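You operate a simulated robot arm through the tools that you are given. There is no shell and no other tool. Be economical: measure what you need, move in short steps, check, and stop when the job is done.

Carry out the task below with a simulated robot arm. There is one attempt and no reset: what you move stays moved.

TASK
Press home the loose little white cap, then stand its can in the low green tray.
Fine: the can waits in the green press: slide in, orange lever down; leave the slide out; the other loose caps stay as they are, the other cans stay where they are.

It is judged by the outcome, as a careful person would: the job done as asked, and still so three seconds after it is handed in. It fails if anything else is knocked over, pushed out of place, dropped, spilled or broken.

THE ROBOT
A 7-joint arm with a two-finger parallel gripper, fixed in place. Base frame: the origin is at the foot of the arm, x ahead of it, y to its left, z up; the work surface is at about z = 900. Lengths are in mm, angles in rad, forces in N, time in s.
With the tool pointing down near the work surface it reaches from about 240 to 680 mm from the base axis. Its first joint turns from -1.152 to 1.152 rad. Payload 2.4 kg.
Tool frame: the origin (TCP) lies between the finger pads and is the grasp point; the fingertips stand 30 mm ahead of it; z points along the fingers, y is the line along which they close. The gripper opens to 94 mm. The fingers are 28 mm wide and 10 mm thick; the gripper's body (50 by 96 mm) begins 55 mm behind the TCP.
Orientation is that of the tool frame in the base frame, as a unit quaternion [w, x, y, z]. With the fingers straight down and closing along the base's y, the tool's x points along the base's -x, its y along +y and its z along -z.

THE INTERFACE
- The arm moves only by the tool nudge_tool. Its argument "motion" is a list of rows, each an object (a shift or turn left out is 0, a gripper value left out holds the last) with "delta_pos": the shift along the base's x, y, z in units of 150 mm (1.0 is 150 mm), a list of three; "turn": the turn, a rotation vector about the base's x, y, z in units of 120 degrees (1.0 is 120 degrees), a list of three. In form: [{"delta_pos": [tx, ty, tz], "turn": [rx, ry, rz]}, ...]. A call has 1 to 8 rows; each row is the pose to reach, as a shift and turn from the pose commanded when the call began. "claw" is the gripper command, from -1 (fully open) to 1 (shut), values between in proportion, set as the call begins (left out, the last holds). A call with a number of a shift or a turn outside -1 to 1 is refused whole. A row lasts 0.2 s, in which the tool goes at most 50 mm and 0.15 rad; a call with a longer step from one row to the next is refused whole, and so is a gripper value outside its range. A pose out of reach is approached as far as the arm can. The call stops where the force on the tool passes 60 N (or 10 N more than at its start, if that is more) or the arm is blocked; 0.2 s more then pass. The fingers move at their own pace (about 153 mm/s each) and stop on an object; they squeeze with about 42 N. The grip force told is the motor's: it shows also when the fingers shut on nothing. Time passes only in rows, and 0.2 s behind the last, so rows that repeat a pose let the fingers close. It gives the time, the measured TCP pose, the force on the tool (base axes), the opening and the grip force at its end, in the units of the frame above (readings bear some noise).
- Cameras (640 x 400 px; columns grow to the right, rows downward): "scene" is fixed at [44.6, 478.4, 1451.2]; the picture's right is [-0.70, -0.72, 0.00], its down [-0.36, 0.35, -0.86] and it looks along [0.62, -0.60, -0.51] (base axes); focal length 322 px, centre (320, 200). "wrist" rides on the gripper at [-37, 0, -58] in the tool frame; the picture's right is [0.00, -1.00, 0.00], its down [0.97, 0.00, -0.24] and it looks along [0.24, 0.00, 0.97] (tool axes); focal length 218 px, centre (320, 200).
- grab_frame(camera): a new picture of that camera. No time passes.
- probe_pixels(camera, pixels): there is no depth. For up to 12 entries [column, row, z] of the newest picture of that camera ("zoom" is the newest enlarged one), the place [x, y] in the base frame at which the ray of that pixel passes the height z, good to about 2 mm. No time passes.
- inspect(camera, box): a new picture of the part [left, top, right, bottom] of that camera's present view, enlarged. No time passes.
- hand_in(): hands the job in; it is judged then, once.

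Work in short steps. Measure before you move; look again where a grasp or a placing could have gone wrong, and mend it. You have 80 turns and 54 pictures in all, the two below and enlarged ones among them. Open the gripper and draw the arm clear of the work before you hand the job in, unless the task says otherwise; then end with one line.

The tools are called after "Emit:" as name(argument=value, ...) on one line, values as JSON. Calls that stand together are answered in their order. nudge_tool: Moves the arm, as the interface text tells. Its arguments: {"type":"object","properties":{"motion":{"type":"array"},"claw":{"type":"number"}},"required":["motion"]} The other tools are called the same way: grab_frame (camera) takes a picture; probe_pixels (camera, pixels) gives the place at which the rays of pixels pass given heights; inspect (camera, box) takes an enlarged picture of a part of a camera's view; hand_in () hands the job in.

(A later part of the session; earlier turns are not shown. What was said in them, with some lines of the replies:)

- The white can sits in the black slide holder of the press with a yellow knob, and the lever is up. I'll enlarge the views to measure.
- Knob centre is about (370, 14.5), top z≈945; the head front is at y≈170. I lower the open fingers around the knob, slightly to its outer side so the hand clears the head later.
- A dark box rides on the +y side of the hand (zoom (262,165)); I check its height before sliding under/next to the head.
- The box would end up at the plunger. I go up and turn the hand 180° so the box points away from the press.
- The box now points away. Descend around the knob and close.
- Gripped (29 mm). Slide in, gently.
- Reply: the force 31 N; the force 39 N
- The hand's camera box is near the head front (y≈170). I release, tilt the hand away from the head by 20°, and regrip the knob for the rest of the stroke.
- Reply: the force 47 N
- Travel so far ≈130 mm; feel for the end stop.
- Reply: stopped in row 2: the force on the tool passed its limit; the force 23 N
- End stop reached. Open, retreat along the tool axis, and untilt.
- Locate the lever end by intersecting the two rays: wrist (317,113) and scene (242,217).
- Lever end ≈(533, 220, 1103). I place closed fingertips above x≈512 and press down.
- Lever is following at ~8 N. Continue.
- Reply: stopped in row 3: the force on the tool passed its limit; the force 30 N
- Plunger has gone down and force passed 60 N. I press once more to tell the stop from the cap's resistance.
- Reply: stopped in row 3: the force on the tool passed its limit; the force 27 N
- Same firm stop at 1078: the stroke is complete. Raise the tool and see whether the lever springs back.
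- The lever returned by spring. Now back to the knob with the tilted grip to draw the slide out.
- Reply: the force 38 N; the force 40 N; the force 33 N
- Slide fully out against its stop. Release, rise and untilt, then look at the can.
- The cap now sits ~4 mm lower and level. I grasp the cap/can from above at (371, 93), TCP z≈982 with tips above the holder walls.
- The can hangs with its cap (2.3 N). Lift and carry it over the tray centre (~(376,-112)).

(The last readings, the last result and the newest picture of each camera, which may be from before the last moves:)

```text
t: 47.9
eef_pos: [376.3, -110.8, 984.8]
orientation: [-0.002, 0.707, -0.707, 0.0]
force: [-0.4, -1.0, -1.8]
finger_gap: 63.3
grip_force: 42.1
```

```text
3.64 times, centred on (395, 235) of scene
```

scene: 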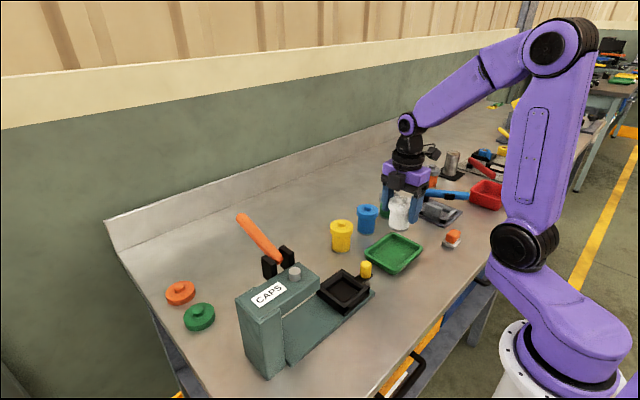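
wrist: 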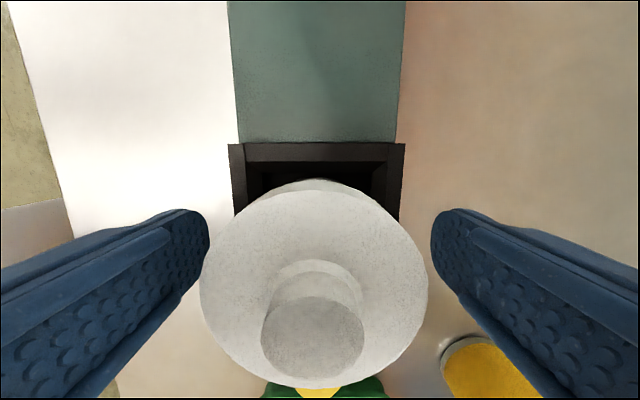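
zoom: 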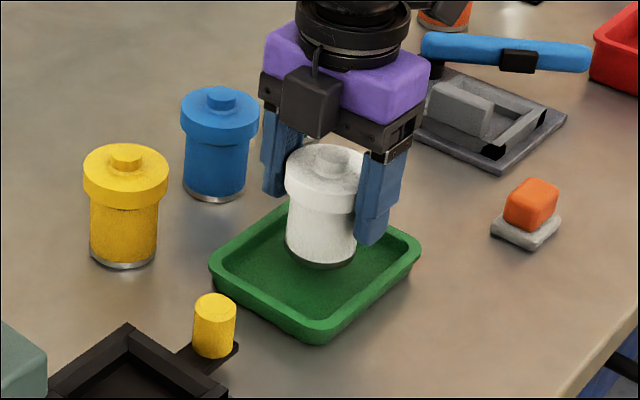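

Emit:
nudge_tool(motion=[{"delta_pos": [0, 0, -0.02]}, {"delta_pos": [0, 0, -0.04]}, {"delta_pos": [0, 0, -0.055]}])

Emit:
nudge_tool(motion=[{"delta_pos": [0, 0, -0.012]}, {"delta_pos": [0, 0, -0.024]}])

```text
t: 48.7
eef_pos: [376.5, -113.3, 976.8]
orientation: [-0.001, 0.707, -0.707, 0.0]
force: [-0.2, 0.4, -1.1]
finger_gap: 63.2
grip_force: 42.3
```

```text
t: 49.3
eef_pos: [376.6, -112.5, 973.0]
orientation: [0.0, -0.707, 0.707, 0.0]
force: [-0.4, 0.5, -0.8]
finger_gap: 63.4
grip_force: 42.1
```

Emit:
nudge_tool(motion=[{"delta_pos": [0, 0, -0.01]}, {"delta_pos": [0, 0, -0.02]}])

Emit:
inspect(camera="scene", box=[350, 200, 440, 280])

```text
t: 49.9
eef_pos: [377.6, -111.7, 970.4]
orientation: [0.001, -0.707, 0.707, 0.0]
force: [-0.5, 0.4, -1.8]
finger_gap: 63.0
grip_force: 42.0
```

```text
5.00 times, centred on (395, 240) of scene
```

zoom: 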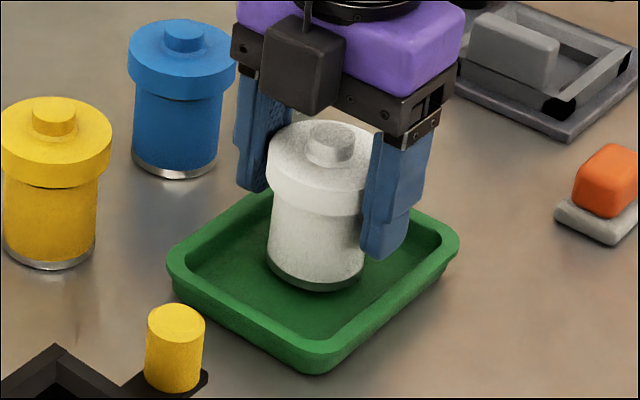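

Emit:
probe_pixels(camera="zoom", pixels=[[316, 272, 905], [316, 272, 910], [316, 272, 915]])

Emit:
nudge_tool(motion=[{"delta_pos": [0, 0, -0.01]}, {"delta_pos": [0, 0, -0.02]}, {"delta_pos": [0, 0, -0.03]}])

```text
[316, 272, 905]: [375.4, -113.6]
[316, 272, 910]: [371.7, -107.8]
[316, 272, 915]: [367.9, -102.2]
```

```text
t: 50.7
eef_pos: [377.3, -112.4, 966.0]
orientation: [0.002, -0.707, 0.707, 0.0]
force: [-0.9, -0.4, 6.5]
finger_gap: 63.2
grip_force: 42.1
```

Contact felt (+6.5 N). Ease back slightly, release and rise straight up.

Emit:
nudge_tool(motion=[{"delta_pos": [0, 0, 0.004]}, {"delta_pos": [0, 0, 0.004]}], claw=0.1)

Emit:
nudge_tool(motion=[{"delta_pos": [0, 0, 0]}, {"delta_pos": [0, 0, 0]}, {"delta_pos": [0, 0, 0.15]}, {"delta_pos": [0, 0, 0.4]}, {"delta_pos": [0, 0, 0.7]}, {"delta_pos": [0, 0, 1.0]}], claw=-1)

Emit:
grab_frame(camera="scene")

Emit:
grab_frame(camera="wrist")

Emit:
inspect(camera="scene", box=[350, 200, 440, 280])

```text
t: 51.3
eef_pos: [376.8, -111.8, 966.1]
orientation: [0.001, -0.707, 0.708, 0.0]
force: [-0.1, 0.4, -1.9]
finger_gap: 63.1
grip_force: 42.2
```

```text
t: 52.7
eef_pos: [379.3, -113.0, 1117.2]
orientation: [0.002, -0.707, 0.707, 0.0]
force: [0.3, -0.2, -0.2]
finger_gap: 94.3
grip_force: 0.0
```

```text
13 pictures are left
```

scene: 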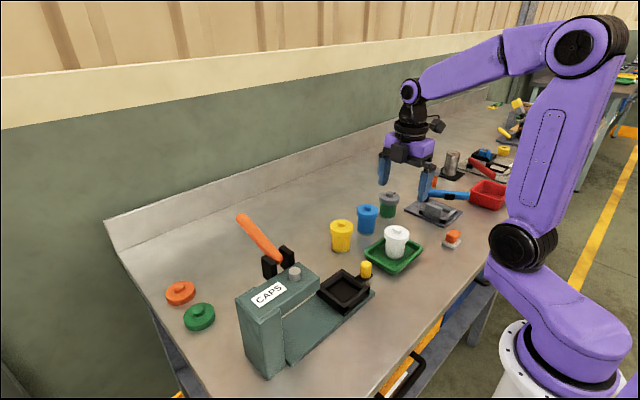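

```text
12 pictures are left
```

wrist: 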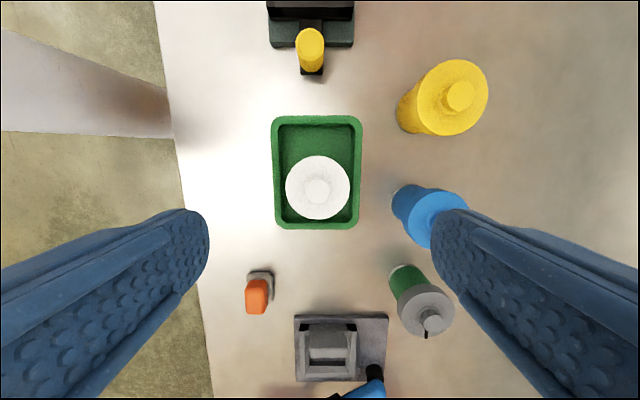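

```text
5.00 times, centred on (395, 240) of scene
```

zoom: 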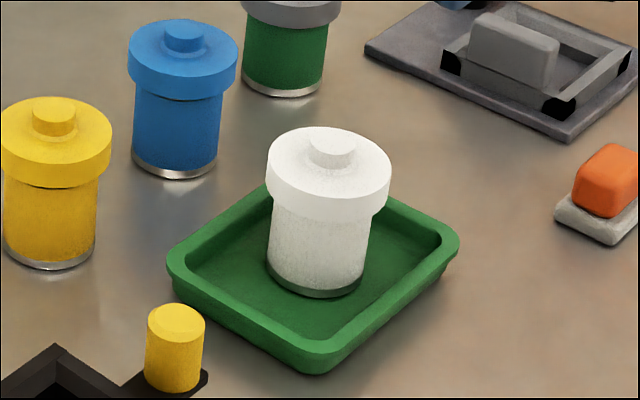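

The can stands upright in the tray, the cap is on and level, the slide is out, and nothing else moved. Raise further, then hand in.

Emit:
nudge_tool(motion=[{"delta_pos": [0, 0, 0.25]}, {"delta_pos": [0, 0, 0.5]}, {"delta_pos": [0, 0, 0.75]}])

Emit:
hand_in()

```text
t: 53.5
eef_pos: [376.8, -114.1, 1230.1]
orientation: [0.0, -0.706, 0.708, 0.001]
force: [0.1, -0.2, -0.3]
finger_gap: 93.7
grip_force: 0.0
```

```text
The job is handed in.
```

I pressed the white cap home and stood its can upright in the low green tray; the press slide is out, the lever sprang back up by itself, and the other caps and cans are where they were.
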